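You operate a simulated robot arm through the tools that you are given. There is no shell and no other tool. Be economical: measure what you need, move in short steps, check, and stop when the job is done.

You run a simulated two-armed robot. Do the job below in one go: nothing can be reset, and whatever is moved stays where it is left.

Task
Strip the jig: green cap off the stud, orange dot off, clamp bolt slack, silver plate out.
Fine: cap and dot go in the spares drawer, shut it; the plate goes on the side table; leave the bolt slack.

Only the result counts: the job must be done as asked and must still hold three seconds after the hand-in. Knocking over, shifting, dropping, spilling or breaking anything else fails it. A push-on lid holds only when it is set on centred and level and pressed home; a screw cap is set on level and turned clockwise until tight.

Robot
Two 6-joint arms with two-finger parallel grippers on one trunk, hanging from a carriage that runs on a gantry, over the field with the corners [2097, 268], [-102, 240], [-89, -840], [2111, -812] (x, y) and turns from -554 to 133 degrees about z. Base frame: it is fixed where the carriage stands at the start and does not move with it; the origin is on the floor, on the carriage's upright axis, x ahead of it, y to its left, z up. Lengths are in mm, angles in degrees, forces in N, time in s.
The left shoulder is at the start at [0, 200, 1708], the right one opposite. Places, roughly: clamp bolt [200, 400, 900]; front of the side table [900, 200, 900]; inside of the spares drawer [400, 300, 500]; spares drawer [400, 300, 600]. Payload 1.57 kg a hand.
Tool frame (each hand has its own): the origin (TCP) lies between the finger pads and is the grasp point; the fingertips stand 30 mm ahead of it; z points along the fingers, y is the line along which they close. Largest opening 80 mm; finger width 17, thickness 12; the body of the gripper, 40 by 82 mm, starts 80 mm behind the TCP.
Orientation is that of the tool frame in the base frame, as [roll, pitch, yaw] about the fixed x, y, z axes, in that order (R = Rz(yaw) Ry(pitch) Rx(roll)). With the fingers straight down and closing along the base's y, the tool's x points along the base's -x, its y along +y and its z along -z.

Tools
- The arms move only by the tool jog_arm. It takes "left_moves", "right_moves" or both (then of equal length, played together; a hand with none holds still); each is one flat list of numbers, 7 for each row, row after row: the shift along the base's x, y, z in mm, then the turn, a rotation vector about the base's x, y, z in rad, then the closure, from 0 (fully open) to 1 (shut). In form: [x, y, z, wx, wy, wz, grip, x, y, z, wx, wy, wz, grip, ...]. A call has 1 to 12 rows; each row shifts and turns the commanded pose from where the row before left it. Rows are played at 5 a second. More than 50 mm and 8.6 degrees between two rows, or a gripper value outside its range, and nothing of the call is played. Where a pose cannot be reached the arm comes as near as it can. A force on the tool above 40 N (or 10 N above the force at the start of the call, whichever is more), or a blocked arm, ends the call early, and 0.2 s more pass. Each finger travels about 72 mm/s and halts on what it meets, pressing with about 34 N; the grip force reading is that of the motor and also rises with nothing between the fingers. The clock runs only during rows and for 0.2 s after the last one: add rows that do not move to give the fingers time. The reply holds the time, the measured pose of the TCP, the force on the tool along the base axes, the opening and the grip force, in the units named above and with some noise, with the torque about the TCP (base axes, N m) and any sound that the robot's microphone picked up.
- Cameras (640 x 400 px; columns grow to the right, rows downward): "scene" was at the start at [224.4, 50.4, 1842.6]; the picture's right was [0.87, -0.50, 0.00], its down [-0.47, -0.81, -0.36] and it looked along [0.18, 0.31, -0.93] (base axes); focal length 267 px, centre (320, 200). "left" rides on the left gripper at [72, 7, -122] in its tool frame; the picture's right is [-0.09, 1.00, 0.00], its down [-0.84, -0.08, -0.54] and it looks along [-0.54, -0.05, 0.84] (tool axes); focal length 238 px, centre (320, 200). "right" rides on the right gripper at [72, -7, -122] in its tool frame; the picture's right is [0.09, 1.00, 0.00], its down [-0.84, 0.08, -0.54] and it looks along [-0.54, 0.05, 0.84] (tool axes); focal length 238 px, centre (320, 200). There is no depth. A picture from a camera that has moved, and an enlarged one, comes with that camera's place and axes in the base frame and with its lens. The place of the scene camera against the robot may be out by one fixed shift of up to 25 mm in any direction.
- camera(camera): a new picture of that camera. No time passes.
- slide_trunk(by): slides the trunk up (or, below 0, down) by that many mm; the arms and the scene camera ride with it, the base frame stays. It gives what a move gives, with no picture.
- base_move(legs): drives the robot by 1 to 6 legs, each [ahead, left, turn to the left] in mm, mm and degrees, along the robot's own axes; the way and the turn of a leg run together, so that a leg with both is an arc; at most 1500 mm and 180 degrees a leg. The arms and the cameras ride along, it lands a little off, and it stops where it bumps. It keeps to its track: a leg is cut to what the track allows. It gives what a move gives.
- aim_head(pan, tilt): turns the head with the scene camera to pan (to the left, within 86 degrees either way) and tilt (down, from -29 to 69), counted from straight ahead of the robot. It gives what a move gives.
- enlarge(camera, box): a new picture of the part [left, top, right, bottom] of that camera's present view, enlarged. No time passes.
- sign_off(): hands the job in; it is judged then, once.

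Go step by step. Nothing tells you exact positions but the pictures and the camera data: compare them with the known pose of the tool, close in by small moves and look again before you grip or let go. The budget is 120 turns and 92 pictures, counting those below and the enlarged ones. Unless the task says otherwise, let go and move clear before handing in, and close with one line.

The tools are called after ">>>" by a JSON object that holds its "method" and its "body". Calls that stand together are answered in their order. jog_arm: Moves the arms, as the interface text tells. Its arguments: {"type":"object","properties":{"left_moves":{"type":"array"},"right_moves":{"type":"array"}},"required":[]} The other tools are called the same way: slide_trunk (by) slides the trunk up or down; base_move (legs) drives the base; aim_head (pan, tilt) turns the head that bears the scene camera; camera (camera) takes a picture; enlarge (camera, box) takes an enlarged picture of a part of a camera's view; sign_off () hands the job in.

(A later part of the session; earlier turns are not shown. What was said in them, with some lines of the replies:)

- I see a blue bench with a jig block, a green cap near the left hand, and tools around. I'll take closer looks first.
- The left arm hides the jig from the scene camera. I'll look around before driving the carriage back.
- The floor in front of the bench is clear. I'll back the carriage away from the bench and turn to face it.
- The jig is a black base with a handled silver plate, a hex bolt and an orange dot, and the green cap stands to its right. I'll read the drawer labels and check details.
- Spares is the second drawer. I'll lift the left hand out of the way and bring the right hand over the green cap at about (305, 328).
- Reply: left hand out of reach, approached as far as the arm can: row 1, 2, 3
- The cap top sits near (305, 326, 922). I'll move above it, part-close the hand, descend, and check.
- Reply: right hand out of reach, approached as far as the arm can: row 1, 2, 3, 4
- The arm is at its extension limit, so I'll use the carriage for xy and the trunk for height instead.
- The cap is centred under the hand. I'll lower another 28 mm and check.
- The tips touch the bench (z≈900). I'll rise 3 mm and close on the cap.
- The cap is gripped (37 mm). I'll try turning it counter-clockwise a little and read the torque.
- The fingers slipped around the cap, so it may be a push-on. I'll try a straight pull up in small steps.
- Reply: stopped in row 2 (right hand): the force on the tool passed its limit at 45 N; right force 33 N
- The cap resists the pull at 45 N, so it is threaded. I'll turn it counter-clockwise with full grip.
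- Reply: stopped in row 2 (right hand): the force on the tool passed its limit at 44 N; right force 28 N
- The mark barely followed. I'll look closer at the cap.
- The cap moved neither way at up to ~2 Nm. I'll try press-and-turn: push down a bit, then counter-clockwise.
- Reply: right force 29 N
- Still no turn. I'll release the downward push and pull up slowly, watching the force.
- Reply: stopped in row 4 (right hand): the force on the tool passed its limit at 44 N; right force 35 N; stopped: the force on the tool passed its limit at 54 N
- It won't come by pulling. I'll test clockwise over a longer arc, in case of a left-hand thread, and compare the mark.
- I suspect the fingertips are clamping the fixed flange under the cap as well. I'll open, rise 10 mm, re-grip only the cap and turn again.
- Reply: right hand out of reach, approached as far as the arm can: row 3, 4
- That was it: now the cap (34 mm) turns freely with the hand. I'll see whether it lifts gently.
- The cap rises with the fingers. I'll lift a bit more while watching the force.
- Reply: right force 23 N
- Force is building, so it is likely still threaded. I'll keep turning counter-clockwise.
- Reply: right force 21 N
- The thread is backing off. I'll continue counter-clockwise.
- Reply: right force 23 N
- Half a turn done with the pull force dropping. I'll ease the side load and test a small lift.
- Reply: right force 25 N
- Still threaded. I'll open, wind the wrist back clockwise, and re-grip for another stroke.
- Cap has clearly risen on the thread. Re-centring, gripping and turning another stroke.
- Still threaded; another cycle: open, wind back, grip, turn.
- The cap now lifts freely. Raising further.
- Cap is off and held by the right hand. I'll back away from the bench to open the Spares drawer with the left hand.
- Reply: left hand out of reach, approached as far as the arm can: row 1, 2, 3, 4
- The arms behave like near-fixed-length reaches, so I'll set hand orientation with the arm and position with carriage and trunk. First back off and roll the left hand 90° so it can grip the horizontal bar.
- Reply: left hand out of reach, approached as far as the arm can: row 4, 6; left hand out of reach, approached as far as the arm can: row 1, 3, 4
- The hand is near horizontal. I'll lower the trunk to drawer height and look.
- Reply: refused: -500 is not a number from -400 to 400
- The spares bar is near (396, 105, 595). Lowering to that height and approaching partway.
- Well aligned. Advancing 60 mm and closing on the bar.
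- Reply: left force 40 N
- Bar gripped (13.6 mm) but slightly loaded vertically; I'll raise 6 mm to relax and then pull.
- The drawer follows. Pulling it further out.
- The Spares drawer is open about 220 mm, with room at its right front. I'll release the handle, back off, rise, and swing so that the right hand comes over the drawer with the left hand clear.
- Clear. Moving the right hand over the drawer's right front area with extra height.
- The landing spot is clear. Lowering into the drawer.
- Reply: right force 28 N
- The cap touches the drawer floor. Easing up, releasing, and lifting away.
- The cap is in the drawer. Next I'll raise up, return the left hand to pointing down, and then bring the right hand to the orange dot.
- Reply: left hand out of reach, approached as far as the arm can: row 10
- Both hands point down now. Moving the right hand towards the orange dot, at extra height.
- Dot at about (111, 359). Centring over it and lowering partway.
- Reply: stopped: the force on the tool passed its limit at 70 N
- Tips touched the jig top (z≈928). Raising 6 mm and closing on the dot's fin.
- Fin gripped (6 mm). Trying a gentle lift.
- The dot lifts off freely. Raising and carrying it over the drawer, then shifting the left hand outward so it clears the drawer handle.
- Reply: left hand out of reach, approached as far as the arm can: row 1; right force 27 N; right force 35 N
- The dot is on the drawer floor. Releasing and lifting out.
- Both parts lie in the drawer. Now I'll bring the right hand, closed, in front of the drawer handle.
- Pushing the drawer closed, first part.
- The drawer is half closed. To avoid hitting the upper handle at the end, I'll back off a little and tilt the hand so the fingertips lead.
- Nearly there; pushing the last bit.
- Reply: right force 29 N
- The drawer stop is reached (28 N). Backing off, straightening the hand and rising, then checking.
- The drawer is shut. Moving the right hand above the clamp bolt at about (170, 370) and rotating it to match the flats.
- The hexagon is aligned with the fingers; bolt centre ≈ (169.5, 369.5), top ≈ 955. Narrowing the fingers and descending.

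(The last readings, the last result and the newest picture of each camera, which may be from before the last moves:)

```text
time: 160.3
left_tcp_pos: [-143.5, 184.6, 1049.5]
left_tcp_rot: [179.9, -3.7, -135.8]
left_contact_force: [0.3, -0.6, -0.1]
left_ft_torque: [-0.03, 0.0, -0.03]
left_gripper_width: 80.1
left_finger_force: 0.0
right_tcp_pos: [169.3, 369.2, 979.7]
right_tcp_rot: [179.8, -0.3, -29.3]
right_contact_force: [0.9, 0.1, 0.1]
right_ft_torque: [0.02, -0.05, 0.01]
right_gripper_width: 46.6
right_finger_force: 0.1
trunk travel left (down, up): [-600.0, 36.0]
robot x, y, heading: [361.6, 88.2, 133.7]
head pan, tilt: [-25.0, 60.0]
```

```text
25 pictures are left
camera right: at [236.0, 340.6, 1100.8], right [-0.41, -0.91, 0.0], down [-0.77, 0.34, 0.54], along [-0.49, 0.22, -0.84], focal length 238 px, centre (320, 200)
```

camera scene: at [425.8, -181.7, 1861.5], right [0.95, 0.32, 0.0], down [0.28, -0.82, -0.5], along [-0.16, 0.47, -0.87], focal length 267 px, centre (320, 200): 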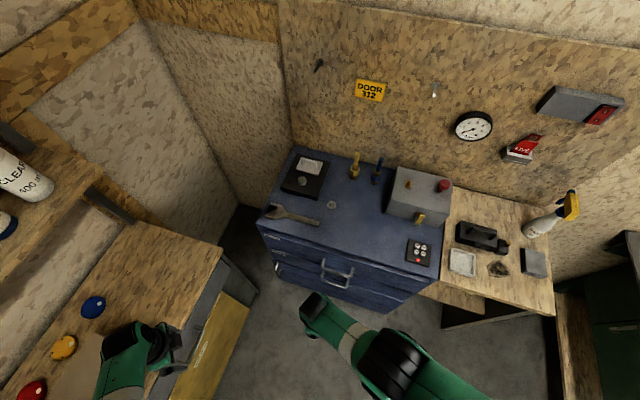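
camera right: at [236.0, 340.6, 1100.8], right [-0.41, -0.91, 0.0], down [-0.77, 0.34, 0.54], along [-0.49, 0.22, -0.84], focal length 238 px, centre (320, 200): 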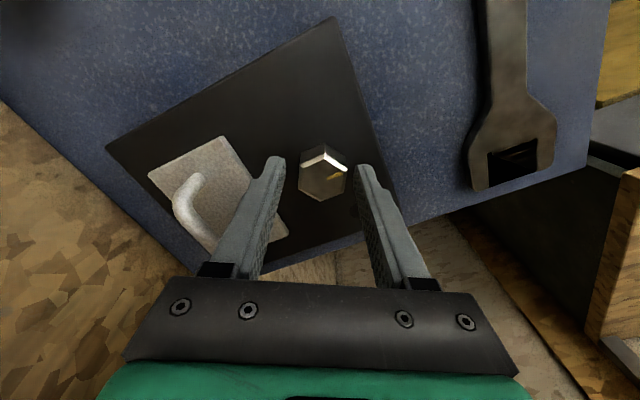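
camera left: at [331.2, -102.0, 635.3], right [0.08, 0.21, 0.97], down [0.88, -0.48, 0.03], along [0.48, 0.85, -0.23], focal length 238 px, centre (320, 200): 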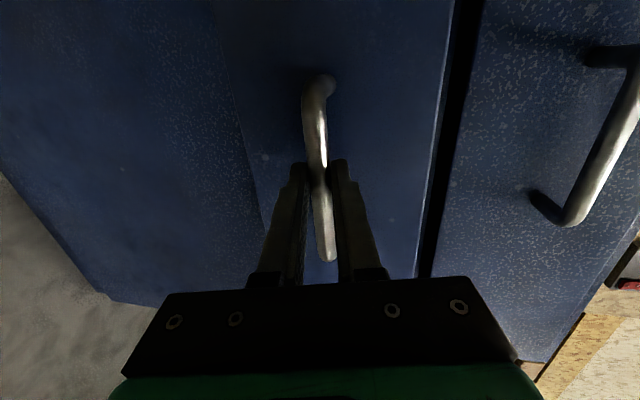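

>>> {"method": "slide_trunk", "body": {"by": -12}}

>>> {"method": "jog_arm", "body": {"right_moves": [0, 0, 0, 0, 0, 0, 0.6, 0, 0, 0, 0, 0, 0, 1, 0, 0, 0, 0, 0, 0, 1]}}

>>> {"method": "enlarge", "body": {"camera": "right", "box": [240, 110, 400, 240]}}

```text
time: 160.9
left_tcp_pos: [-144.0, 185.4, 1037.8]
left_tcp_rot: [179.9, -3.7, -135.8]
left_contact_force: [0.1, -0.5, 0.3]
left_ft_torque: [-0.02, 0.02, 0.0]
left_gripper_width: 79.7
left_finger_force: 0.0
right_tcp_pos: [169.7, 369.8, 967.1]
right_tcp_rot: [179.8, -0.3, -29.4]
right_contact_force: [-0.1, -0.4, -0.1]
right_ft_torque: [0.01, 0.03, 0.0]
right_gripper_width: 46.2
right_finger_force: 0.1
trunk travel left (down, up): [-588.0, 48.0]
robot x, y, heading: [361.3, 91.3, 133.8]
head pan, tilt: [-25.0, 60.0]
```

```text
time: 161.7
left_tcp_pos: [-145.3, 182.9, 1038.8]
left_tcp_rot: [179.8, -3.7, -135.9]
left_contact_force: [0.4, -0.8, 0.7]
left_ft_torque: [-0.02, -0.02, -0.02]
left_gripper_width: 80.0
left_finger_force: 0.1
right_tcp_pos: [167.4, 367.5, 967.0]
right_tcp_rot: [179.8, -0.3, -29.3]
right_contact_force: [-3.5, -7.6, 3.4]
right_ft_torque: [0.35, -0.21, 0.02]
right_gripper_width: 32.1
right_finger_force: 39.9
trunk travel left (down, up): [-588.0, 48.0]
robot x, y, heading: [362.0, 84.9, 134.1]
head pan, tilt: [-25.0, 60.0]
```

```text
3.08 times, centred on (320, 175) of right
camera zoom: at [235.3, 339.2, 1088.7], right [-0.41, -0.91, 0.0], down [-0.77, 0.35, 0.54], along [-0.49, 0.22, -0.84], focal length 733 px, centre (320, 277)
```

zoom: 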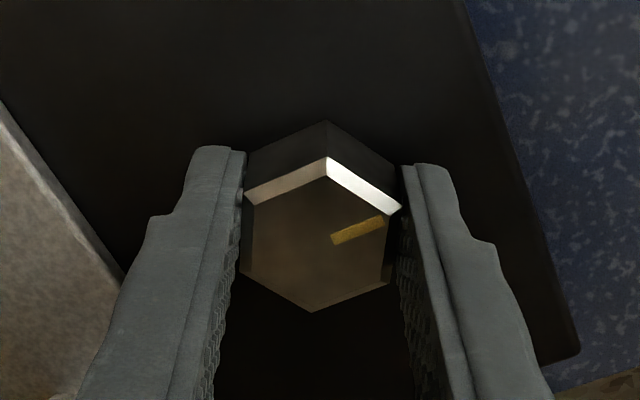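

Flats gripped at 32 mm. Turning counter-clockwise.

>>> {"method": "jog_arm", "body": {"right_moves": [0, 0, 0, 0, 0, 0.1, 1, 0, 0, 0, 0, 0, 0.1, 1, 0, 0, 0, 0, 0, 0.1, 1, 0, 0, 0, 0, 0, 0.1, 1]}}

>>> {"method": "enlarge", "body": {"camera": "right", "box": [240, 110, 400, 240]}}

```text
time: 162.7
left_tcp_pos: [-144.3, 183.8, 1038.8]
left_tcp_rot: [179.9, -3.8, -135.8]
left_contact_force: [0.4, -0.1, 0.8]
left_ft_torque: [-0.03, -0.04, 0.0]
left_gripper_width: 80.2
left_finger_force: 0.0
right_tcp_pos: [169.0, 368.6, 965.9]
right_tcp_rot: [179.8, -0.1, -6.4]
right_contact_force: [-4.8, -3.1, -11.9]
right_ft_torque: [0.21, 0.23, 0.02]
right_gripper_width: 31.9
right_finger_force: 40.3
trunk travel left (down, up): [-588.0, 48.0]
robot x, y, heading: [361.5, 88.7, 133.7]
head pan, tilt: [-25.0, 60.0]
```

```text
3.08 times, centred on (320, 175) of right
camera zoom: at [241.7, 368.2, 1088.7], right [-0.02, -1.0, 0.0], down [-0.84, 0.02, 0.54], along [-0.54, 0.01, -0.84], focal length 733 px, centre (320, 277)
```

zoom: 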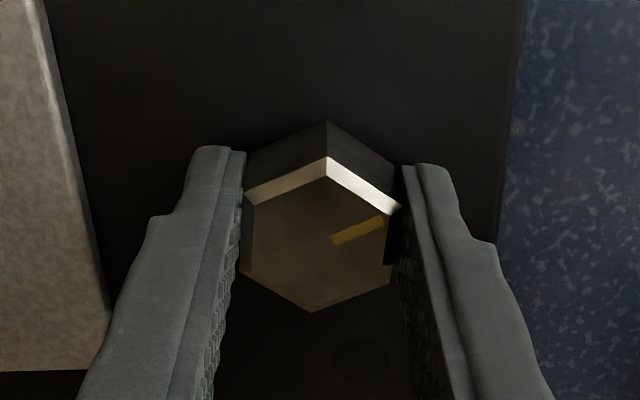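

The bolt turns with the hand. Continuing counter-clockwise while watching torque and height.

>>> {"method": "jog_arm", "body": {"right_moves": [0, 0, 0, 0, 0, 0.13, 1, 0, 0, 0, 0, 0, 0.13, 1, 0, 0, 0, 0, 0, 0.13, 1, 0, 0, 0, 0, 0, 0.13, 1]}}

>>> {"method": "jog_arm", "body": {"right_moves": [0, 0, 0, 0, 0, 0.13, 1, 0, 0, 0, 0, 0, 0.13, 1, 0, 0, 0, 0, 0, 0.13, 1, 0, 0, 0, 0, 0, 0.13, 1, 0, 0, 0, 0, 0, 0.13, 1]}}

>>> {"method": "enlarge", "body": {"camera": "right", "box": [240, 110, 400, 240]}}

```text
time: 163.7
left_tcp_pos: [-144.3, 183.8, 1039.2]
left_tcp_rot: [179.9, -3.6, -135.8]
left_contact_force: [0.0, -0.1, -0.1]
left_ft_torque: [0.03, 0.01, -0.01]
left_gripper_width: 79.9
left_finger_force: 0.1
right_tcp_pos: [168.8, 369.8, 966.6]
right_tcp_rot: [179.9, -0.2, 23.6]
right_contact_force: [-5.9, 5.3, -19.9]
right_ft_torque: [0.05, 0.22, -0.04]
right_gripper_width: 32.1
right_finger_force: 40.3
trunk travel left (down, up): [-588.0, 48.0]
robot x, y, heading: [364.0, 87.7, 134.1]
head pan, tilt: [-25.0, 60.0]
```

```text
time: 164.9
left_tcp_pos: [-143.7, 186.9, 1038.9]
left_tcp_rot: [179.9, -3.7, -135.7]
left_contact_force: [-0.1, 0.3, -0.7]
left_ft_torque: [-0.02, -0.01, -0.01]
left_gripper_width: 79.9
left_finger_force: 0.1
right_tcp_pos: [166.9, 372.1, 967.3]
right_tcp_rot: [-180.0, -0.4, 60.8]
right_contact_force: [-11.1, 17.4, -30.9]
right_ft_torque: [0.22, -0.02, -0.06]
right_gripper_width: 31.9
right_finger_force: 40.0
trunk travel left (down, up): [-588.0, 48.0]
robot x, y, heading: [359.3, 84.2, 134.0]
head pan, tilt: [-25.0, 60.0]
```

```text
3.08 times, centred on (320, 175) of right
camera zoom: at [197.3, 437.1, 1089.2], right [0.91, -0.4, 0.0], down [-0.34, -0.77, 0.54], along [-0.22, -0.49, -0.84], focal length 733 px, centre (320, 277)
```

zoom: 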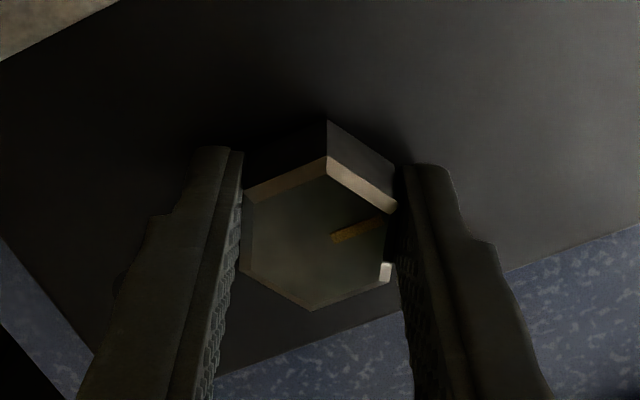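

The bolt turned 90° with little torque. I'll release, wind back 90° and give it another stroke.

>>> {"method": "jog_arm", "body": {"right_moves": [0, 0, 0, 0, 0, 0, 0.42, 0, 0, 0, 0, 0, 0, 0.42, 0, 0, 0, 0, 0, 0, 0.42]}}

>>> {"method": "camera", "body": {"camera": "right"}}

```text
time: 165.7
left_tcp_pos: [-144.8, 185.0, 1038.7]
left_tcp_rot: [179.9, -3.6, -135.8]
left_contact_force: [-0.5, -0.1, 1.1]
left_ft_torque: [-0.01, 0.01, -0.01]
left_gripper_width: 80.1
left_finger_force: 0.1
right_tcp_pos: [169.6, 367.9, 966.7]
right_tcp_rot: [179.8, -0.3, 60.7]
right_contact_force: [0.5, 0.2, 0.1]
right_ft_torque: [0.01, 0.01, -0.01]
right_gripper_width: 46.7
right_finger_force: 0.1
trunk travel left (down, up): [-588.0, 48.0]
robot x, y, heading: [365.9, 86.1, 133.7]
head pan, tilt: [-25.0, 60.0]
```

```text
21 pictures are left
camera right: at [198.9, 434.9, 1088.7], right [0.91, -0.41, 0.0], down [-0.35, -0.77, 0.54], along [-0.22, -0.49, -0.84], focal length 238 px, centre (320, 200)
```

right: 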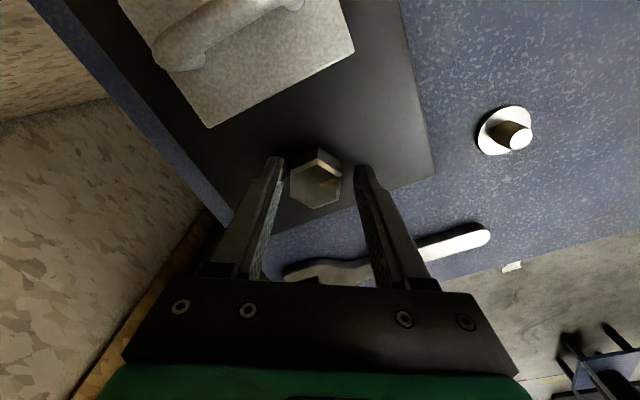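

Bolt followed by 90°. Winding back 120° (hex symmetry), re-gripping and turning another 120°.

>>> {"method": "jog_arm", "body": {"right_moves": [0, 0, 0, 0, 0, -0.1396, 0.42, 0, 0, 0, 0, 0, -0.1396, 0.42, 0, 0, 0, 0, 0, -0.1396, 0.42, 0, 0, 0, 0, 0, -0.1396, 0.42, 0, 0, 0, 0, 0, -0.1396, 0.42, 0, 0, 0, 0, 0, -0.1396, 0.42, 0, 0, 0, 0, 0, -0.1396, 0.42, 0, 0, 0, 0, 0, -0.1396, 0.42]}}

>>> {"method": "jog_arm", "body": {"right_moves": [0, 0, 0, 0, 0, -0.1396, 0.42, 0, 0, 0, 0, 0, -0.1396, 0.42, 0, 0, 0, 0, 0, -0.1396, 0.42, 0, 0, 0, 0, 0, -0.1396, 0.42, 0, 0, 0, 0, 0, -0.1396, 0.42, 0, 0, 0, 0, 0, -0.1396, 0.42, 0, 0, 0, 0, 0, -0.1396, 0.42, 0, 0, 0, 0, 0, 0, 0.7, 0, 0, 0, 0, 0, 0, 1, 0, 0, 0, 0, 0, 0, 1]}}

>>> {"method": "jog_arm", "body": {"right_moves": [0, 0, 0, 0, 0, 0.13, 1, 0, 0, 0, 0, 0, 0.13, 1, 0, 0, 0, 0, 0, 0.13, 1, 0, 0, 0, 0, 0, 0.13, 1, 0, 0, 0, 0, 0, 0.13, 1, 0, 0, 0, 0, 0, 0.13, 1, 0, 0, 0, 0, 0, 0.13, 1, 0, 0, 0, 0, 0, 0.13, 1]}}

>>> {"method": "jog_arm", "body": {"right_moves": [0, 0, 0, 0, 0, 0.13, 1, 0, 0, 0, 0, 0, 0.13, 1, 0, 0, 0, 0, 0, 0.13, 1, 0, 0, 0, 0, 0, 0.13, 1, 0, 0, 0, 0, 0, 0.13, 1, 0, 0, 0, 0, 0, 0.13, 1, 0, 0, 0, 0, 0, 0.13, 1, 0, 0, 0, 0, 0, 0.13, 1]}}

>>> {"method": "jog_arm", "body": {"right_moves": [0, 0, 0, 0, 0, 0, 0.42, 0, 0, 0, 0, 0, 0, 0.42, 0, 0, 0, 0, 0, 0, 0.3]}}

>>> {"method": "camera", "body": {"camera": "right"}}

```text
time: 167.5
left_tcp_pos: [-143.2, 184.2, 1038.0]
left_tcp_rot: [180.0, -3.7, -135.9]
left_contact_force: [-0.2, -0.3, 0.8]
left_ft_torque: [-0.04, -0.02, 0.02]
left_gripper_width: 80.1
left_finger_force: 0.2
right_tcp_pos: [169.3, 369.2, 966.1]
right_tcp_rot: [179.9, -0.3, -3.5]
right_contact_force: [-0.3, -0.6, -0.3]
right_ft_torque: [0.0, 0.01, -0.03]
right_gripper_width: 46.5
right_finger_force: 0.0
trunk travel left (down, up): [-588.0, 48.0]
robot x, y, heading: [359.9, 84.4, 134.1]
head pan, tilt: [-25.0, 60.0]
```

```text
time: 169.7
left_tcp_pos: [-145.2, 183.7, 1038.4]
left_tcp_rot: [179.9, -3.7, -135.7]
left_contact_force: [0.2, 0.4, 0.0]
left_ft_torque: [0.03, 0.01, 0.0]
left_gripper_width: 80.0
left_finger_force: 0.1
right_tcp_pos: [167.3, 366.3, 968.0]
right_tcp_rot: [179.8, -0.2, -59.3]
right_contact_force: [-9.3, -7.4, -2.6]
right_ft_torque: [0.51, -0.12, 0.02]
right_gripper_width: 32.2
right_finger_force: 40.5
trunk travel left (down, up): [-588.0, 48.0]
robot x, y, heading: [361.8, 89.2, 134.1]
head pan, tilt: [-25.0, 60.0]
```

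```text
time: 171.5
left_tcp_pos: [-144.3, 183.2, 1037.4]
left_tcp_rot: [179.9, -3.7, -135.8]
left_contact_force: [-0.2, -1.0, 0.5]
left_ft_torque: [-0.02, -0.01, 0.01]
left_gripper_width: 80.1
left_finger_force: 0.0
right_tcp_pos: [167.5, 368.8, 966.6]
right_tcp_rot: [180.0, -0.2, 0.3]
right_contact_force: [-1.6, -8.7, 28.5]
right_ft_torque: [0.01, 0.06, 0.04]
right_gripper_width: 32.2
right_finger_force: 40.1
trunk travel left (down, up): [-588.0, 48.0]
robot x, y, heading: [361.8, 85.3, 133.6]
head pan, tilt: [-25.0, 60.0]
```

```text
time: 173.3
left_tcp_pos: [-145.4, 186.6, 1037.9]
left_tcp_rot: [179.7, -3.8, -135.8]
left_contact_force: [-0.1, 0.0, -0.8]
left_ft_torque: [0.01, 0.02, -0.01]
left_gripper_width: 80.2
left_finger_force: 0.1
right_tcp_pos: [167.4, 370.5, 967.2]
right_tcp_rot: [-179.9, -0.2, 60.1]
right_contact_force: [-16.2, 14.9, -31.4]
right_ft_torque: [-0.01, 0.16, -0.08]
right_gripper_width: 32.0
right_finger_force: 40.9
trunk travel left (down, up): [-588.0, 48.0]
robot x, y, heading: [365.0, 87.4, 134.0]
head pan, tilt: [-25.0, 60.0]
```

```text
time: 174.1
left_tcp_pos: [-143.0, 184.7, 1037.9]
left_tcp_rot: [180.0, -3.6, -135.8]
left_contact_force: [0.3, -0.1, 0.2]
left_ft_torque: [-0.01, 0.03, -0.01]
left_gripper_width: 79.9
left_finger_force: 0.1
right_tcp_pos: [169.5, 367.3, 966.2]
right_tcp_rot: [179.8, -0.3, 60.0]
right_contact_force: [0.8, 1.6, -0.4]
right_ft_torque: [0.0, 0.01, 0.02]
right_gripper_width: 56.2
right_finger_force: 0.0
trunk travel left (down, up): [-588.0, 48.0]
robot x, y, heading: [361.9, 86.9, 133.9]
head pan, tilt: [-25.0, 60.0]
```

```text
20 pictures are left
camera right: at [200.1, 434.1, 1089.1], right [0.91, -0.42, 0.0], down [-0.36, -0.76, 0.54], along [-0.22, -0.49, -0.84], focal length 238 px, centre (320, 200)
```

right: 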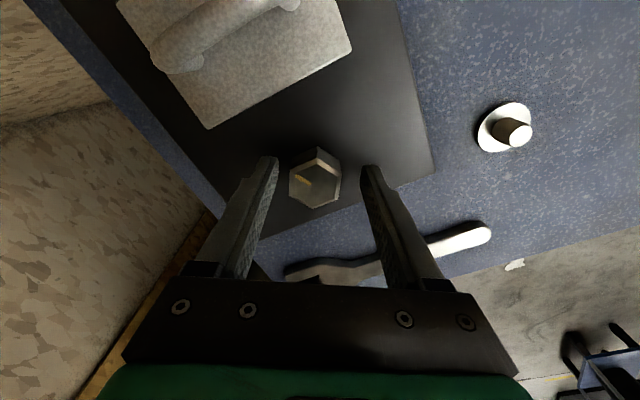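

The bolt has been loosened about 210°. Rising and moving over the plate handle to look.

>>> {"method": "slide_trunk", "body": {"by": 48}}

>>> {"method": "jog_arm", "body": {"right_moves": [0, 0, 0, 0, 0, -0.131, 0.3, 0, 0, 0, 0, 0, -0.131, 0.3, 0, 0, 0, 0, 0, -0.131, 0.3, 0, 0, 0, 0, 0, -0.131, 0.3, 0, 0, 0, 0, 0, -0.131, 0.2, 0, 0, 0, 0, 0, -0.131, 0.2, 0, 0, 0, 0, 0, -0.131, 0.2, 0, 0, 0, 0, 0, -0.131, 0.2, 0, 0, 0, 0, 0, 0, 0.2]}}

>>> {"method": "base_move", "body": {"legs": [[60, -46, 0]]}}

>>> {"method": "camera", "body": {"camera": "right"}}

```text
time: 175.0
left_tcp_pos: [-144.4, 184.1, 1085.8]
left_tcp_rot: [179.9, -3.7, -135.8]
left_contact_force: [-0.2, -0.2, 0.3]
left_ft_torque: [0.01, 0.0, 0.0]
left_gripper_width: 79.9
left_finger_force: 0.0
right_tcp_pos: [168.9, 368.6, 1014.8]
right_tcp_rot: [179.9, -0.4, 59.8]
right_contact_force: [0.4, -0.1, -0.4]
right_ft_torque: [0.02, 0.03, 0.05]
right_gripper_width: 55.9
right_finger_force: 0.1
trunk travel left (down, up): [-636.0, 0.0]
robot x, y, heading: [362.7, 86.4, 134.0]
head pan, tilt: [-25.0, 60.0]
```

```text
time: 177.0
left_tcp_pos: [-143.6, 184.3, 1084.9]
left_tcp_rot: [179.9, -3.6, -135.8]
left_contact_force: [-0.2, 0.9, -0.2]
left_ft_torque: [-0.01, 0.0, -0.02]
left_gripper_width: 79.9
left_finger_force: 0.1
right_tcp_pos: [169.2, 369.0, 1015.2]
right_tcp_rot: [179.8, -0.3, -0.3]
right_contact_force: [-0.1, -0.8, 0.4]
right_ft_torque: [0.0, 0.03, -0.03]
right_gripper_width: 64.1
right_finger_force: 0.1
trunk travel left (down, up): [-636.0, 0.0]
robot x, y, heading: [361.3, 83.8, 133.8]
head pan, tilt: [-25.0, 60.0]
```

```text
time: 178.0
left_tcp_pos: [-152.3, 259.0, 1086.3]
left_tcp_rot: [179.9, -3.7, -135.7]
left_contact_force: [-0.3, -0.5, 0.2]
left_ft_torque: [0.01, -0.01, -0.03]
left_gripper_width: 79.8
left_finger_force: 0.0
right_tcp_pos: [159.6, 443.3, 1015.7]
right_tcp_rot: [179.7, -0.3, -0.2]
right_contact_force: [-0.3, 0.1, 0.1]
right_ft_torque: [0.0, 0.03, 0.03]
right_gripper_width: 63.8
right_finger_force: 0.0
trunk travel left (down, up): [-636.0, 0.0]
robot x, y, heading: [352.9, 161.9, 134.1]
head pan, tilt: [-25.0, 60.0]
```

```text
19 pictures are left
camera right: at [232.6, 450.7, 1136.7], right [0.09, -1.0, 0.0], down [-0.84, -0.07, 0.54], along [-0.54, -0.05, -0.84], focal length 238 px, centre (320, 200)
```

right: 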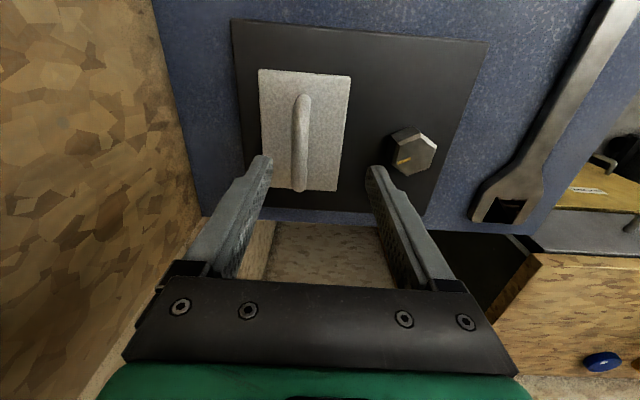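

Handle bar runs along x at y≈458. Centring and lowering partly.

>>> {"method": "base_move", "body": {"legs": [[6, -15, 0]]}}

>>> {"method": "slide_trunk", "body": {"by": -30}}

>>> {"method": "camera", "body": {"camera": "right"}}

```text
time: 178.8
left_tcp_pos: [-145.3, 273.7, 1085.9]
left_tcp_rot: [179.9, -3.7, -135.8]
left_contact_force: [0.3, -0.3, -0.7]
left_ft_torque: [0.0, -0.02, 0.0]
left_gripper_width: 79.8
left_finger_force: 0.2
right_tcp_pos: [167.6, 457.6, 1015.7]
right_tcp_rot: [179.8, -0.3, -0.3]
right_contact_force: [-0.5, -0.3, -0.1]
right_ft_torque: [0.0, 0.0, 0.02]
right_gripper_width: 64.2
right_finger_force: 0.0
trunk travel left (down, up): [-636.0, 0.0]
robot x, y, heading: [358.1, 176.3, 133.7]
head pan, tilt: [-25.0, 60.0]
```

```text
time: 179.5
left_tcp_pos: [-145.8, 273.1, 1055.7]
left_tcp_rot: [179.9, -3.6, -135.8]
left_contact_force: [-0.1, -1.2, -0.1]
left_ft_torque: [0.02, 0.01, 0.02]
left_gripper_width: 80.0
left_finger_force: 0.0
right_tcp_pos: [168.1, 458.7, 985.4]
right_tcp_rot: [179.9, -0.3, -0.4]
right_contact_force: [0.2, 0.9, 0.8]
right_ft_torque: [-0.03, 0.01, -0.02]
right_gripper_width: 63.7
right_finger_force: 0.1
trunk travel left (down, up): [-606.0, 30.0]
robot x, y, heading: [357.2, 176.7, 133.8]
head pan, tilt: [-25.0, 60.0]
```

```text
18 pictures are left
camera right: at [239.1, 465.4, 1106.8], right [0.09, -1.0, 0.0], down [-0.84, -0.07, 0.54], along [-0.54, -0.05, -0.84], focal length 238 px, centre (320, 200)
```

right: 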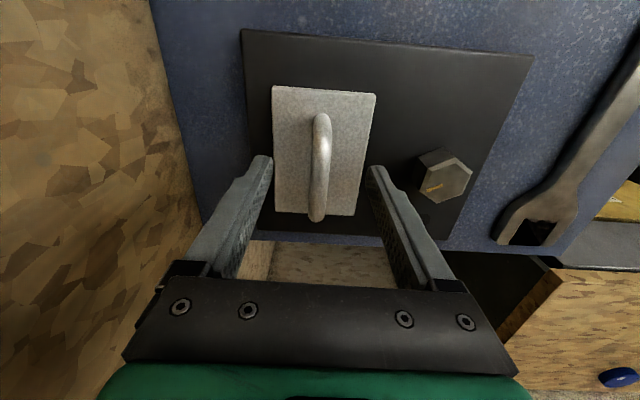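

>>> {"method": "slide_trunk", "body": {"by": -14}}

>>> {"method": "enlarge", "body": {"camera": "right", "box": [220, 100, 420, 225]}}

```text
time: 180.2
left_tcp_pos: [-144.7, 274.0, 1041.4]
left_tcp_rot: [179.9, -3.7, -135.8]
left_contact_force: [0.1, -0.2, 0.5]
left_ft_torque: [-0.01, 0.01, 0.01]
left_gripper_width: 79.9
left_finger_force: 0.0
right_tcp_pos: [166.4, 458.8, 971.0]
right_tcp_rot: [179.8, -0.3, -0.4]
right_contact_force: [0.3, 0.6, 1.2]
right_ft_torque: [0.0, 0.0, -0.01]
right_gripper_width: 64.1
right_finger_force: 0.0
trunk travel left (down, up): [-592.0, 44.0]
robot x, y, heading: [357.2, 173.2, 133.7]
head pan, tilt: [-25.0, 60.0]
```

```text
3.20 times, centred on (320, 162) of right
camera zoom: at [239.1, 465.3, 1092.7], right [0.09, -1.0, 0.0], down [-0.84, -0.07, 0.54], along [-0.54, -0.05, -0.84], focal length 763 px, centre (320, 320)
```

zoom: 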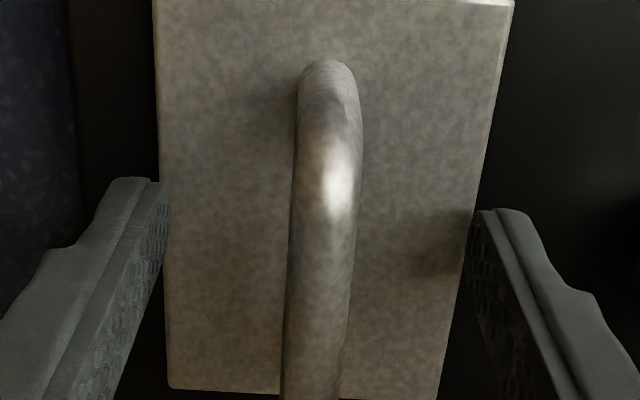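

>>> {"method": "jog_arm", "body": {"right_moves": [0, 0, 0, 0, 0, 0, 0.5, 0, 0, 0, 0, 0, 0, 0.8, 0, 0, 0, 0, 0, 0, 1, 0, 0, 0, 0, 0, 0, 1]}}

>>> {"method": "slide_trunk", "body": {"by": 3}}

>>> {"method": "camera", "body": {"camera": "right"}}

```text
time: 181.2
left_tcp_pos: [-146.3, 273.3, 1042.1]
left_tcp_rot: [179.9, -3.7, -135.8]
left_contact_force: [0.1, 0.3, 0.0]
left_ft_torque: [-0.02, 0.0, 0.03]
left_gripper_width: 80.1
left_finger_force: 0.1
right_tcp_pos: [167.0, 459.0, 970.7]
right_tcp_rot: [179.9, -0.4, -0.4]
right_contact_force: [-0.1, 0.5, 0.8]
right_ft_torque: [0.01, 0.03, 0.04]
right_gripper_width: 11.7
right_finger_force: 29.2
trunk travel left (down, up): [-592.0, 44.0]
robot x, y, heading: [358.7, 177.6, 133.7]
head pan, tilt: [-25.0, 60.0]
```

```text
time: 181.7
left_tcp_pos: [-145.0, 272.8, 1046.0]
left_tcp_rot: [179.8, -3.6, -135.9]
left_contact_force: [-0.1, 0.4, 0.1]
left_ft_torque: [-0.01, 0.01, -0.02]
left_gripper_width: 80.2
left_finger_force: 0.1
right_tcp_pos: [167.7, 457.9, 973.6]
right_tcp_rot: [179.8, -0.3, -0.3]
right_contact_force: [0.3, 0.4, -3.2]
right_ft_torque: [-0.01, -0.04, -0.01]
right_gripper_width: 11.6
right_finger_force: 29.2
trunk travel left (down, up): [-595.0, 41.0]
robot x, y, heading: [361.7, 172.6, 133.6]
head pan, tilt: [-25.0, 60.0]
```

```text
16 pictures are left
camera right: at [239.4, 465.1, 1095.6], right [0.09, -1.0, 0.0], down [-0.84, -0.07, 0.54], along [-0.54, -0.05, -0.84], focal length 238 px, centre (320, 200)
```

right: 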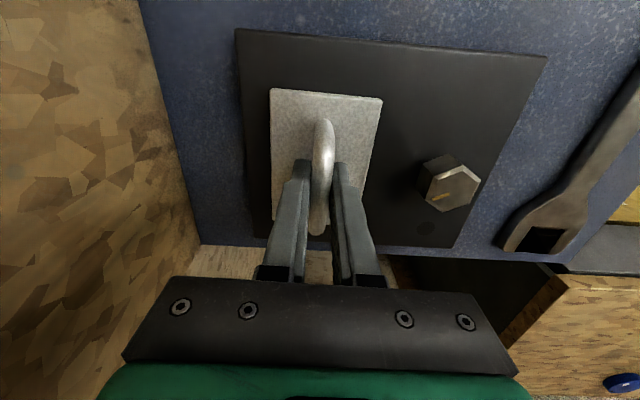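

The plate lifts with only its weight (~3 N). Raising it clear.

>>> {"method": "slide_trunk", "body": {"by": 8}}

>>> {"method": "slide_trunk", "body": {"by": 33}}

>>> {"method": "aim_head", "body": {"pan": -30, "tilt": 65}}

>>> {"method": "camera", "body": {"camera": "scene"}}

```text
time: 182.2
left_tcp_pos: [-145.4, 273.3, 1052.8]
left_tcp_rot: [-180.0, -3.8, -135.8]
left_contact_force: [-0.4, -0.5, -0.3]
left_ft_torque: [-0.01, -0.02, -0.01]
left_gripper_width: 80.0
left_finger_force: 0.2
right_tcp_pos: [167.2, 456.5, 981.6]
right_tcp_rot: [179.8, -0.3, -0.3]
right_contact_force: [0.7, 0.7, -3.3]
right_ft_torque: [0.02, 0.01, 0.01]
right_gripper_width: 11.6
right_finger_force: 28.7
trunk travel left (down, up): [-603.0, 33.0]
robot x, y, heading: [358.3, 174.2, 133.7]
head pan, tilt: [-25.0, 60.0]
```

```text
time: 183.0
left_tcp_pos: [-145.2, 273.9, 1086.6]
left_tcp_rot: [179.9, -3.7, -135.8]
left_contact_force: [-0.6, 0.3, -0.3]
left_ft_torque: [-0.05, 0.01, 0.01]
left_gripper_width: 80.3
left_finger_force: 0.1
right_tcp_pos: [168.3, 456.9, 1014.5]
right_tcp_rot: [179.8, -0.3, -0.3]
right_contact_force: [0.1, 1.3, -3.9]
right_ft_torque: [0.0, 0.0, 0.03]
right_gripper_width: 11.6
right_finger_force: 28.9
trunk travel left (down, up): [-636.0, 0.0]
robot x, y, heading: [362.5, 174.8, 133.8]
head pan, tilt: [-25.0, 60.0]
```

```text
time: 183.7
left_tcp_pos: [-145.3, 273.7, 1084.6]
left_tcp_rot: [179.9, -3.7, -135.8]
left_contact_force: [0.9, 0.4, 0.1]
left_ft_torque: [0.03, 0.01, -0.01]
left_gripper_width: 79.8
left_finger_force: 0.1
right_tcp_pos: [167.2, 458.5, 1013.5]
right_tcp_rot: [179.8, -0.3, -0.3]
right_contact_force: [-0.1, 0.9, -2.4]
right_ft_torque: [0.02, -0.03, -0.04]
right_gripper_width: 11.3
right_finger_force: 29.0
trunk travel left (down, up): [-636.0, 0.0]
robot x, y, heading: [362.0, 173.7, 133.8]
head pan, tilt: [-30.0, 65.0]
```

```text
15 pictures are left
camera scene: at [203.5, 380.1, 1870.6], right [0.97, 0.24, 0.0], down [0.22, -0.88, -0.42], along [-0.1, 0.41, -0.91], focal length 267 px, centre (320, 200)
```

scene: 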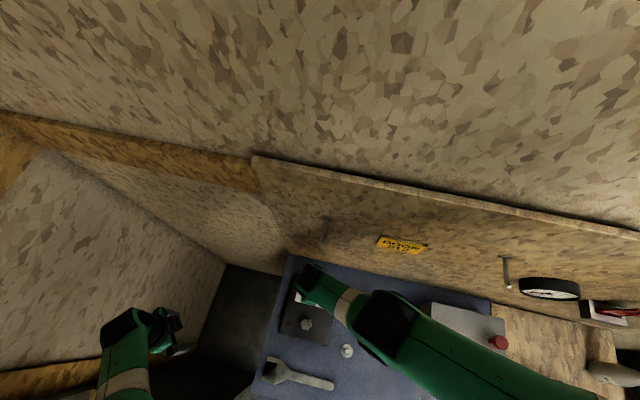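

The plate is out. I'll carry it around the bolt, back away from the bench, and across to in front of the side table.

>>> {"method": "base_move", "body": {"legs": [[-52, -54, 0], [-375, 360, 0], [-500, -522, 0]]}}

>>> {"method": "aim_head", "body": {"pan": -35, "tilt": 60}}

>>> {"method": "camera", "body": {"camera": "scene"}}

```text
time: 190.9
left_tcp_pos: [672.8, -242.9, 1085.9]
left_tcp_rot: [179.9, -3.7, -134.1]
left_contact_force: [0.0, 0.0, 1.0]
left_ft_torque: [-0.02, -0.02, -0.03]
left_gripper_width: 79.9
left_finger_force: 0.1
right_tcp_pos: [978.2, -49.9, 1015.7]
right_tcp_rot: [179.8, -0.3, 1.4]
right_contact_force: [0.1, -0.6, -2.9]
right_ft_torque: [0.01, -0.03, -0.05]
right_gripper_width: 11.4
right_finger_force: 29.6
trunk travel left (down, up): [-636.0, 0.0]
robot x, y, heading: [1179.4, -326.2, 135.2]
head pan, tilt: [-30.0, 65.0]
```

```text
time: 191.6
left_tcp_pos: [672.1, -243.5, 1085.3]
left_tcp_rot: [179.9, -3.7, -134.1]
left_contact_force: [0.1, -0.6, 0.5]
left_ft_torque: [-0.02, -0.03, 0.01]
left_gripper_width: 80.0
left_finger_force: 0.1
right_tcp_pos: [980.2, -49.1, 1014.9]
right_tcp_rot: [179.8, -0.3, 1.5]
right_contact_force: [-0.3, -0.1, -2.5]
right_ft_torque: [-0.03, -0.01, 0.02]
right_gripper_width: 11.7
right_finger_force: 29.1
trunk travel left (down, up): [-636.0, 0.0]
robot x, y, heading: [1182.6, -322.8, 135.4]
head pan, tilt: [-35.0, 60.0]
```

```text
14 pictures are left
camera scene: at [1021.8, -119.5, 1876.1], right [0.98, 0.18, 0.0], down [0.16, -0.85, -0.5], along [-0.09, 0.49, -0.87], focal length 267 px, centre (320, 200)
```

scene: 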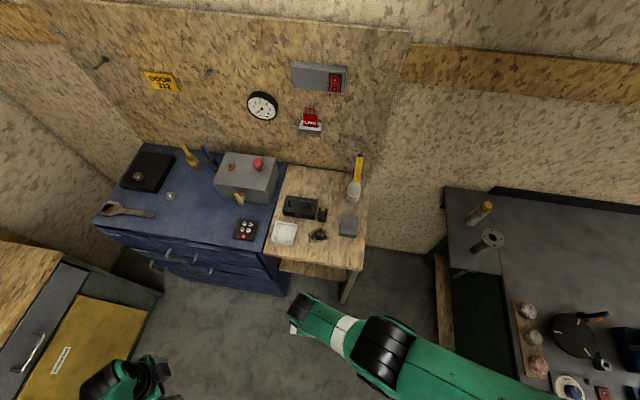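

>>> {"method": "enlarge", "body": {"camera": "scene", "box": [250, 200, 380, 281]}}

```text
4.92 times, centred on (315, 240) of scene
camera zoom: at [1021.8, -119.5, 1876.1], right [0.98, 0.18, 0.0], down [0.16, -0.85, -0.5], along [-0.09, 0.49, -0.87], focal length 1314 px, centre (345, 1)
```

zoom: 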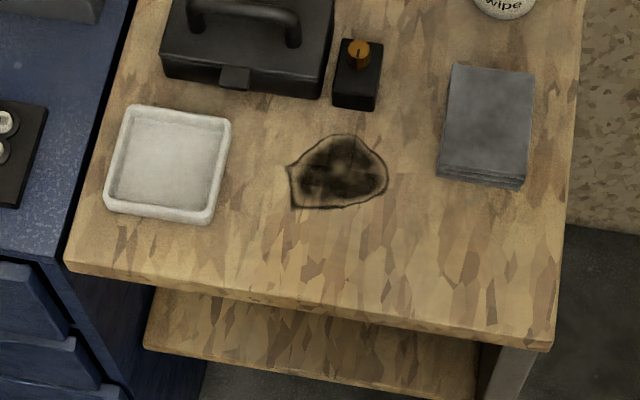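

Free spot on the front right of the side table at about (1005, 194). Moving the plate over it.

>>> {"method": "base_move", "body": {"legs": [[152, -190, 0]]}}

>>> {"method": "slide_trunk", "body": {"by": -45}}

>>> {"method": "camera", "body": {"camera": "right"}}

```text
time: 193.4
left_tcp_pos: [700.5, 3.9, 1085.1]
left_tcp_rot: [179.8, -3.8, -134.2]
left_contact_force: [0.2, 0.4, 0.2]
left_ft_torque: [-0.03, -0.01, -0.01]
left_gripper_width: 79.9
left_finger_force: 0.0
right_tcp_pos: [1006.8, 196.3, 1015.8]
right_tcp_rot: [179.8, -0.3, 1.3]
right_contact_force: [0.8, -0.8, -3.1]
right_ft_torque: [0.01, -0.04, -0.01]
right_gripper_width: 11.6
right_finger_force: 29.2
trunk travel left (down, up): [-636.0, 0.0]
robot x, y, heading: [1208.5, -79.9, 135.4]
head pan, tilt: [-35.0, 60.0]
```

```text
time: 194.3
left_tcp_pos: [699.4, 3.5, 1040.5]
left_tcp_rot: [-180.0, -3.6, -134.3]
left_contact_force: [0.3, -0.2, 0.8]
left_ft_torque: [0.06, -0.02, 0.01]
left_gripper_width: 79.8
left_finger_force: 0.1
right_tcp_pos: [1007.5, 196.2, 969.6]
right_tcp_rot: [179.8, -0.3, 1.3]
right_contact_force: [-0.1, -0.3, -2.8]
right_ft_torque: [0.0, 0.02, 0.01]
right_gripper_width: 11.8
right_finger_force: 28.9
trunk travel left (down, up): [-591.0, 45.0]
robot x, y, heading: [1207.5, -78.9, 135.4]
head pan, tilt: [-35.0, 60.0]
```

```text
12 pictures are left
camera right: at [1079.7, 205.5, 1091.7], right [0.11, -0.99, 0.0], down [-0.84, -0.1, 0.54], along [-0.53, -0.06, -0.84], focal length 238 px, centre (320, 200)
```

right: 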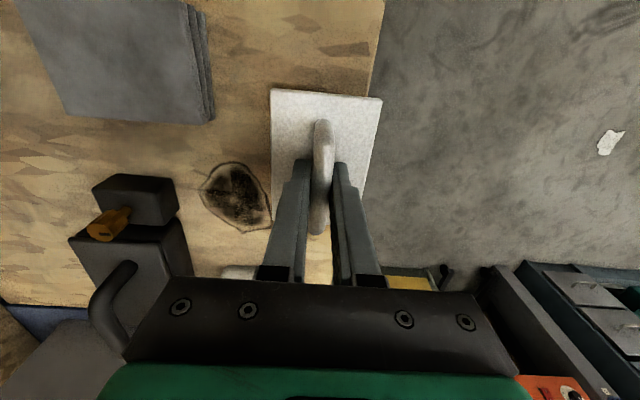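

The table's front edge is near y≈165, so I'll shift 13 mm further in before lowering.

>>> {"method": "base_move", "body": {"legs": [[9, -9, 0]]}}

>>> {"method": "slide_trunk", "body": {"by": -15}}

>>> {"method": "slide_trunk", "body": {"by": -6}}

```text
time: 195.0
left_tcp_pos: [700.1, 15.5, 1041.0]
left_tcp_rot: [179.9, -3.7, -134.3]
left_contact_force: [0.0, -1.0, 0.2]
left_ft_torque: [0.03, 0.0, -0.02]
left_gripper_width: 80.1
left_finger_force: 0.0
right_tcp_pos: [1007.1, 208.0, 969.4]
right_tcp_rot: [179.8, -0.3, 1.4]
right_contact_force: [-0.3, -1.1, -2.5]
right_ft_torque: [-0.03, -0.02, -0.02]
right_gripper_width: 11.4
right_finger_force: 29.2
trunk travel left (down, up): [-591.0, 45.0]
robot x, y, heading: [1210.4, -65.4, 135.5]
head pan, tilt: [-35.0, 60.0]
```

```text
time: 195.7
left_tcp_pos: [700.3, 15.8, 1025.8]
left_tcp_rot: [179.9, -3.7, -134.2]
left_contact_force: [0.1, -0.1, -0.9]
left_ft_torque: [0.02, 0.01, 0.02]
left_gripper_width: 80.0
left_finger_force: 0.2
right_tcp_pos: [1008.3, 209.1, 954.9]
right_tcp_rot: [179.7, -0.2, 1.2]
right_contact_force: [-0.8, -0.4, -3.2]
right_ft_torque: [0.03, -0.03, -0.01]
right_gripper_width: 11.5
right_finger_force: 29.2
trunk travel left (down, up): [-576.0, 60.0]
robot x, y, heading: [1208.6, -68.6, 135.4]
head pan, tilt: [-35.0, 60.0]
```

```text
time: 196.2
left_tcp_pos: [700.9, 16.5, 1019.4]
left_tcp_rot: [179.9, -3.7, -134.2]
left_contact_force: [0.5, -0.6, -0.5]
left_ft_torque: [-0.01, -0.05, 0.01]
left_gripper_width: 79.7
left_finger_force: 0.1
right_tcp_pos: [1007.5, 209.6, 948.8]
right_tcp_rot: [179.8, -0.4, 1.3]
right_contact_force: [0.0, -0.2, -1.7]
right_ft_torque: [-0.05, 0.02, 0.0]
right_gripper_width: 11.8
right_finger_force: 29.1
trunk travel left (down, up): [-570.0, 66.0]
robot x, y, heading: [1209.0, -67.2, 135.3]
head pan, tilt: [-35.0, 60.0]
```

>>> {"method": "slide_trunk", "body": {"by": -3}}

>>> {"method": "slide_trunk", "body": {"by": -3}}

>>> {"method": "camera", "body": {"camera": "right"}}

```text
time: 196.7
left_tcp_pos: [700.2, 15.8, 1016.8]
left_tcp_rot: [179.9, -3.7, -134.0]
left_contact_force: [0.5, -0.4, 0.2]
left_ft_torque: [0.02, 0.0, 0.01]
left_gripper_width: 80.2
left_finger_force: 0.1
right_tcp_pos: [1007.3, 208.5, 946.7]
right_tcp_rot: [179.9, -0.3, 1.3]
right_contact_force: [-0.2, 0.4, -3.2]
right_ft_torque: [0.01, -0.02, 0.0]
right_gripper_width: 11.6
right_finger_force: 29.0
trunk travel left (down, up): [-567.0, 69.0]
robot x, y, heading: [1208.6, -70.3, 135.5]
head pan, tilt: [-35.0, 60.0]
```

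```text
time: 197.3
left_tcp_pos: [700.6, 15.9, 1014.4]
left_tcp_rot: [179.9, -3.7, -134.2]
left_contact_force: [-0.4, 0.1, 0.0]
left_ft_torque: [0.02, 0.01, -0.01]
left_gripper_width: 79.8
left_finger_force: 0.0
right_tcp_pos: [1007.9, 209.5, 941.9]
right_tcp_rot: [179.8, -0.4, 1.2]
right_contact_force: [0.4, -0.8, -3.0]
right_ft_torque: [0.01, 0.0, 0.02]
right_gripper_width: 11.3
right_finger_force: 28.9
trunk travel left (down, up): [-564.0, 72.0]
robot x, y, heading: [1209.0, -68.7, 135.4]
head pan, tilt: [-35.0, 60.0]
```

```text
11 pictures are left
camera right: at [1079.7, 218.3, 1064.7], right [0.11, -0.99, 0.0], down [-0.84, -0.1, 0.54], along [-0.53, -0.06, -0.84], focal length 238 px, centre (320, 200)
```

right: 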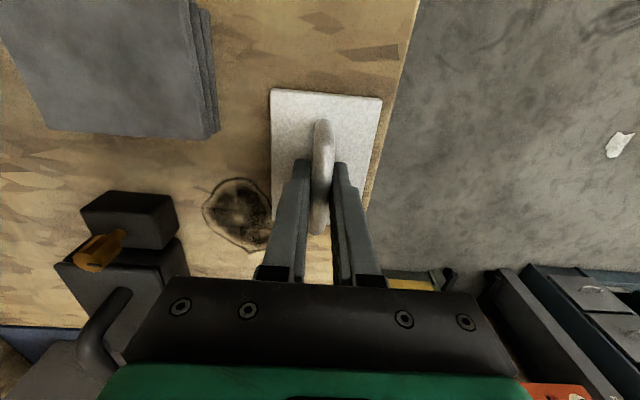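

Margin to the edge is small; shifting 12 mm further in, then continuing down.

>>> {"method": "base_move", "body": {"legs": [[9, -9, 0]]}}

>>> {"method": "slide_trunk", "body": {"by": -4}}

>>> {"method": "slide_trunk", "body": {"by": -4}}

>>> {"method": "slide_trunk", "body": {"by": -4}}

```text
time: 198.0
left_tcp_pos: [700.9, 27.7, 1013.3]
left_tcp_rot: [179.9, -3.7, -134.2]
left_contact_force: [-0.3, 0.3, -0.2]
left_ft_torque: [0.0, 0.02, 0.01]
left_gripper_width: 80.0
left_finger_force: 0.0
right_tcp_pos: [1007.8, 222.0, 942.7]
right_tcp_rot: [179.8, -0.4, 1.3]
right_contact_force: [0.1, 0.4, -3.6]
right_ft_torque: [0.0, -0.03, -0.01]
right_gripper_width: 11.4
right_finger_force: 28.9
trunk travel left (down, up): [-564.0, 72.0]
robot x, y, heading: [1213.8, -53.5, 135.3]
head pan, tilt: [-35.0, 60.0]
```

```text
time: 198.6
left_tcp_pos: [701.4, 29.2, 1010.4]
left_tcp_rot: [179.9, -3.7, -134.2]
left_contact_force: [-0.3, 0.1, 0.0]
left_ft_torque: [0.01, -0.01, -0.01]
left_gripper_width: 79.8
left_finger_force: 0.1
right_tcp_pos: [1007.2, 221.8, 940.0]
right_tcp_rot: [179.9, -0.1, 1.2]
right_contact_force: [4.3, -4.0, 23.2]
right_ft_torque: [0.04, -0.02, 0.04]
right_gripper_width: 11.9
right_finger_force: 28.8
trunk travel left (down, up): [-560.0, 76.0]
robot x, y, heading: [1211.6, -54.6, 135.4]
head pan, tilt: [-35.0, 60.0]
```

```text
time: 198.9
left_tcp_pos: [700.6, 29.1, 1007.2]
left_tcp_rot: [179.9, -3.7, -134.2]
left_contact_force: [-0.5, -0.3, -0.3]
left_ft_torque: [0.02, -0.02, 0.01]
left_gripper_width: 80.0
left_finger_force: 0.1
right_tcp_pos: [1006.6, 222.6, 938.3]
right_tcp_rot: [179.8, -0.2, 1.3]
right_contact_force: [3.5, -3.0, 14.4]
right_ft_torque: [0.23, 0.23, -0.03]
right_gripper_width: 11.6
right_finger_force: 29.0
trunk travel left (down, up): [-558.0, 78.0]
robot x, y, heading: [1208.7, -56.0, 135.1]
head pan, tilt: [-35.0, 60.0]
stopped: the force on the tool passed its limit at 58 N (the readings are from after the stop); the commanded pose is now the measured one
```

```text
time: 199.3
left_tcp_pos: [701.3, 28.0, 1006.0]
left_tcp_rot: [179.9, -3.6, -134.2]
left_contact_force: [0.5, 0.2, -0.6]
left_ft_torque: [0.02, -0.01, 0.0]
left_gripper_width: 80.1
left_finger_force: 0.0
right_tcp_pos: [1007.1, 222.8, 938.0]
right_tcp_rot: [179.8, -0.3, 1.3]
right_contact_force: [3.4, -1.8, 9.1]
right_ft_torque: [0.26, 0.12, -0.04]
right_gripper_width: 11.5
right_finger_force: 28.8
trunk travel left (down, up): [-557.0, 79.0]
robot x, y, heading: [1210.8, -52.0, 135.3]
head pan, tilt: [-35.0, 60.0]
stopped: the force on the tool passed its limit at 55 N (the readings are from after the stop); the commanded pose is now the measured one
```

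The plate rests on the table. Releasing slowly and lifting off.

>>> {"method": "slide_trunk", "body": {"by": 1}}

>>> {"method": "jog_arm", "body": {"right_moves": [0, 0, 0, 0, 0, 0, 0.8, 0, 0, 0, 0, 0, 0, 0.6, 0, 0, 0, 0, 0, 0, 0.5, 0, 0, 0, 0, 0, 0, 0.5]}}

>>> {"method": "slide_trunk", "body": {"by": 70}}

>>> {"method": "camera", "body": {"camera": "right"}}

```text
time: 199.8
left_tcp_pos: [701.4, 29.0, 1006.9]
left_tcp_rot: [179.9, -3.6, -134.2]
left_contact_force: [-0.8, 0.1, -0.4]
left_ft_torque: [-0.04, 0.02, -0.02]
left_gripper_width: 80.0
left_finger_force: 0.3
right_tcp_pos: [1007.1, 222.4, 939.5]
right_tcp_rot: [179.8, -0.3, 1.3]
right_contact_force: [-0.2, 0.1, -3.5]
right_ft_torque: [-0.02, 0.01, 0.02]
right_gripper_width: 11.3
right_finger_force: 28.2
trunk travel left (down, up): [-558.0, 78.0]
robot x, y, heading: [1212.2, -53.9, 135.5]
head pan, tilt: [-35.0, 60.0]
```

```text
time: 200.8
left_tcp_pos: [700.4, 28.7, 1007.6]
left_tcp_rot: [179.8, -3.7, -134.2]
left_contact_force: [0.1, 0.5, 0.9]
left_ft_torque: [-0.02, -0.05, -0.02]
left_gripper_width: 79.9
left_finger_force: 0.0
right_tcp_pos: [1005.8, 221.6, 939.0]
right_tcp_rot: [179.8, -0.3, 1.3]
right_contact_force: [-0.2, -0.1, -0.2]
right_ft_torque: [0.01, 0.0, 0.01]
right_gripper_width: 40.1
right_finger_force: 0.1
trunk travel left (down, up): [-558.0, 78.0]
robot x, y, heading: [1210.5, -58.2, 135.3]
head pan, tilt: [-35.0, 60.0]
```

```text
time: 201.9
left_tcp_pos: [700.3, 28.8, 1077.7]
left_tcp_rot: [179.9, -3.7, -134.1]
left_contact_force: [-1.5, -0.5, 0.2]
left_ft_torque: [0.01, -0.03, 0.01]
left_gripper_width: 79.9
left_finger_force: 0.0
right_tcp_pos: [1005.7, 222.2, 1008.9]
right_tcp_rot: [179.8, -0.3, 1.3]
right_contact_force: [-0.6, 0.0, 0.0]
right_ft_torque: [0.02, 0.01, 0.03]
right_gripper_width: 40.0
right_finger_force: 0.0
trunk travel left (down, up): [-628.0, 8.0]
robot x, y, heading: [1211.4, -53.5, 135.2]
head pan, tilt: [-35.0, 60.0]
```

```text
10 pictures are left
camera right: at [1077.7, 231.4, 1131.0], right [0.11, -0.99, 0.0], down [-0.84, -0.09, 0.54], along [-0.53, -0.07, -0.84], focal length 238 px, centre (320, 200)
```

right: 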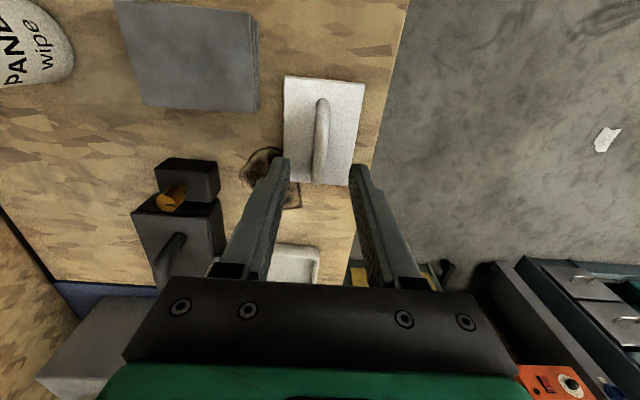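

The plate sits flat on the side table. Backing away and checking the drawer and bench.

>>> {"method": "base_move", "body": {"legs": [[-180, 180, 0]]}}

>>> {"method": "aim_head", "body": {"pan": -5, "tilt": 48}}

>>> {"method": "camera", "body": {"camera": "scene"}}

```text
time: 203.7
left_tcp_pos: [701.9, -223.6, 1077.2]
left_tcp_rot: [179.9, -3.7, -134.3]
left_contact_force: [0.9, 0.0, 0.7]
left_ft_torque: [-0.01, 0.0, -0.03]
left_gripper_width: 80.0
left_finger_force: 0.1
right_tcp_pos: [1007.3, -31.2, 1010.0]
right_tcp_rot: [179.8, -0.3, 1.2]
right_contact_force: [0.0, 0.1, -0.2]
right_ft_torque: [0.01, 0.0, 0.01]
right_gripper_width: 39.9
right_finger_force: 0.0
trunk travel left (down, up): [-628.0, 8.0]
robot x, y, heading: [1209.6, -309.3, 135.4]
head pan, tilt: [-35.0, 60.0]
```

```text
time: 204.7
left_tcp_pos: [702.2, -223.7, 1078.1]
left_tcp_rot: [179.9, -3.6, -134.3]
left_contact_force: [0.1, -0.5, -0.5]
left_ft_torque: [0.03, -0.03, 0.0]
left_gripper_width: 80.2
left_finger_force: 0.0
right_tcp_pos: [1007.3, -31.3, 1009.1]
right_tcp_rot: [179.7, -0.3, 1.2]
right_contact_force: [0.9, 0.1, -0.2]
right_ft_torque: [0.01, 0.0, -0.03]
right_gripper_width: 39.8
right_finger_force: 0.1
trunk travel left (down, up): [-628.0, 8.0]
robot x, y, heading: [1211.3, -312.8, 135.3]
head pan, tilt: [-5.0, 48.0]
```

```text
9 pictures are left
camera scene: at [1014.0, -107.0, 1883.6], right [0.76, 0.65, 0.0], down [0.48, -0.57, -0.67], along [-0.43, 0.51, -0.74], focal length 267 px, centre (320, 200)
```

scene: 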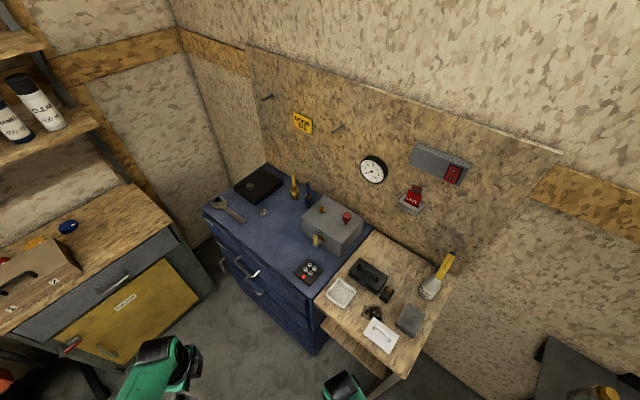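

>>> {"method": "enlarge", "body": {"camera": "scene", "box": [195, 160, 345, 360]}}

>>> {"method": "enlarge", "body": {"camera": "scene", "box": [310, 240, 460, 380]}}

```text
2.00 times, centred on (270, 260) of scene
camera zoom: at [1014.0, -107.0, 1883.6], right [0.76, 0.65, 0.0], down [0.48, -0.57, -0.67], along [-0.43, 0.51, -0.74], focal length 534 px, centre (420, 80)
```

zoom: 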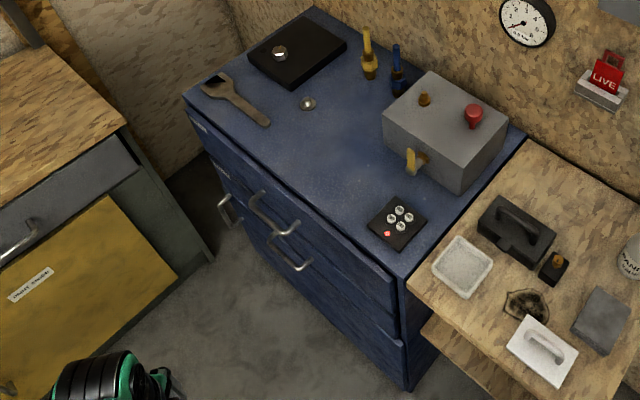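

```text
2.86 times, centred on (385, 310) of scene
camera zoom: at [1014.0, -107.0, 1883.6], right [0.76, 0.65, 0.0], down [0.48, -0.57, -0.67], along [-0.43, 0.51, -0.74], focal length 762 px, centre (134, -114)
```

zoom: 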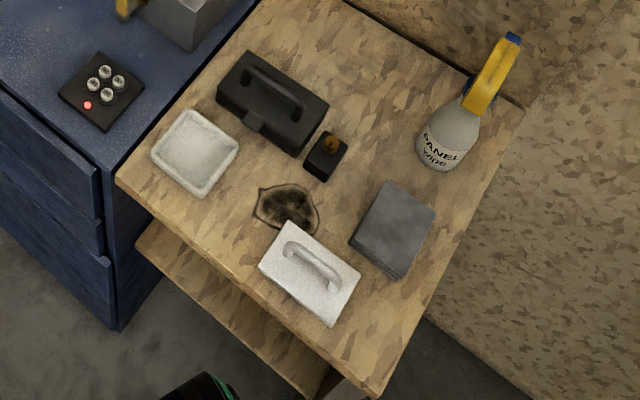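

The drawer is shut with the cap and dot inside. The bolt is slack, the plate lies flat on the side table and both hands are clear, so I'm handing in.

>>> {"method": "sign_off", "body": {}}

```text
The job is handed in.
```

I stripped the jig and handed the job in. The green cap and orange dot are in the Spares drawer, which is shut. The clamp bolt is slack after about 210° counter-clockwise, and the silver plate is on the side table.
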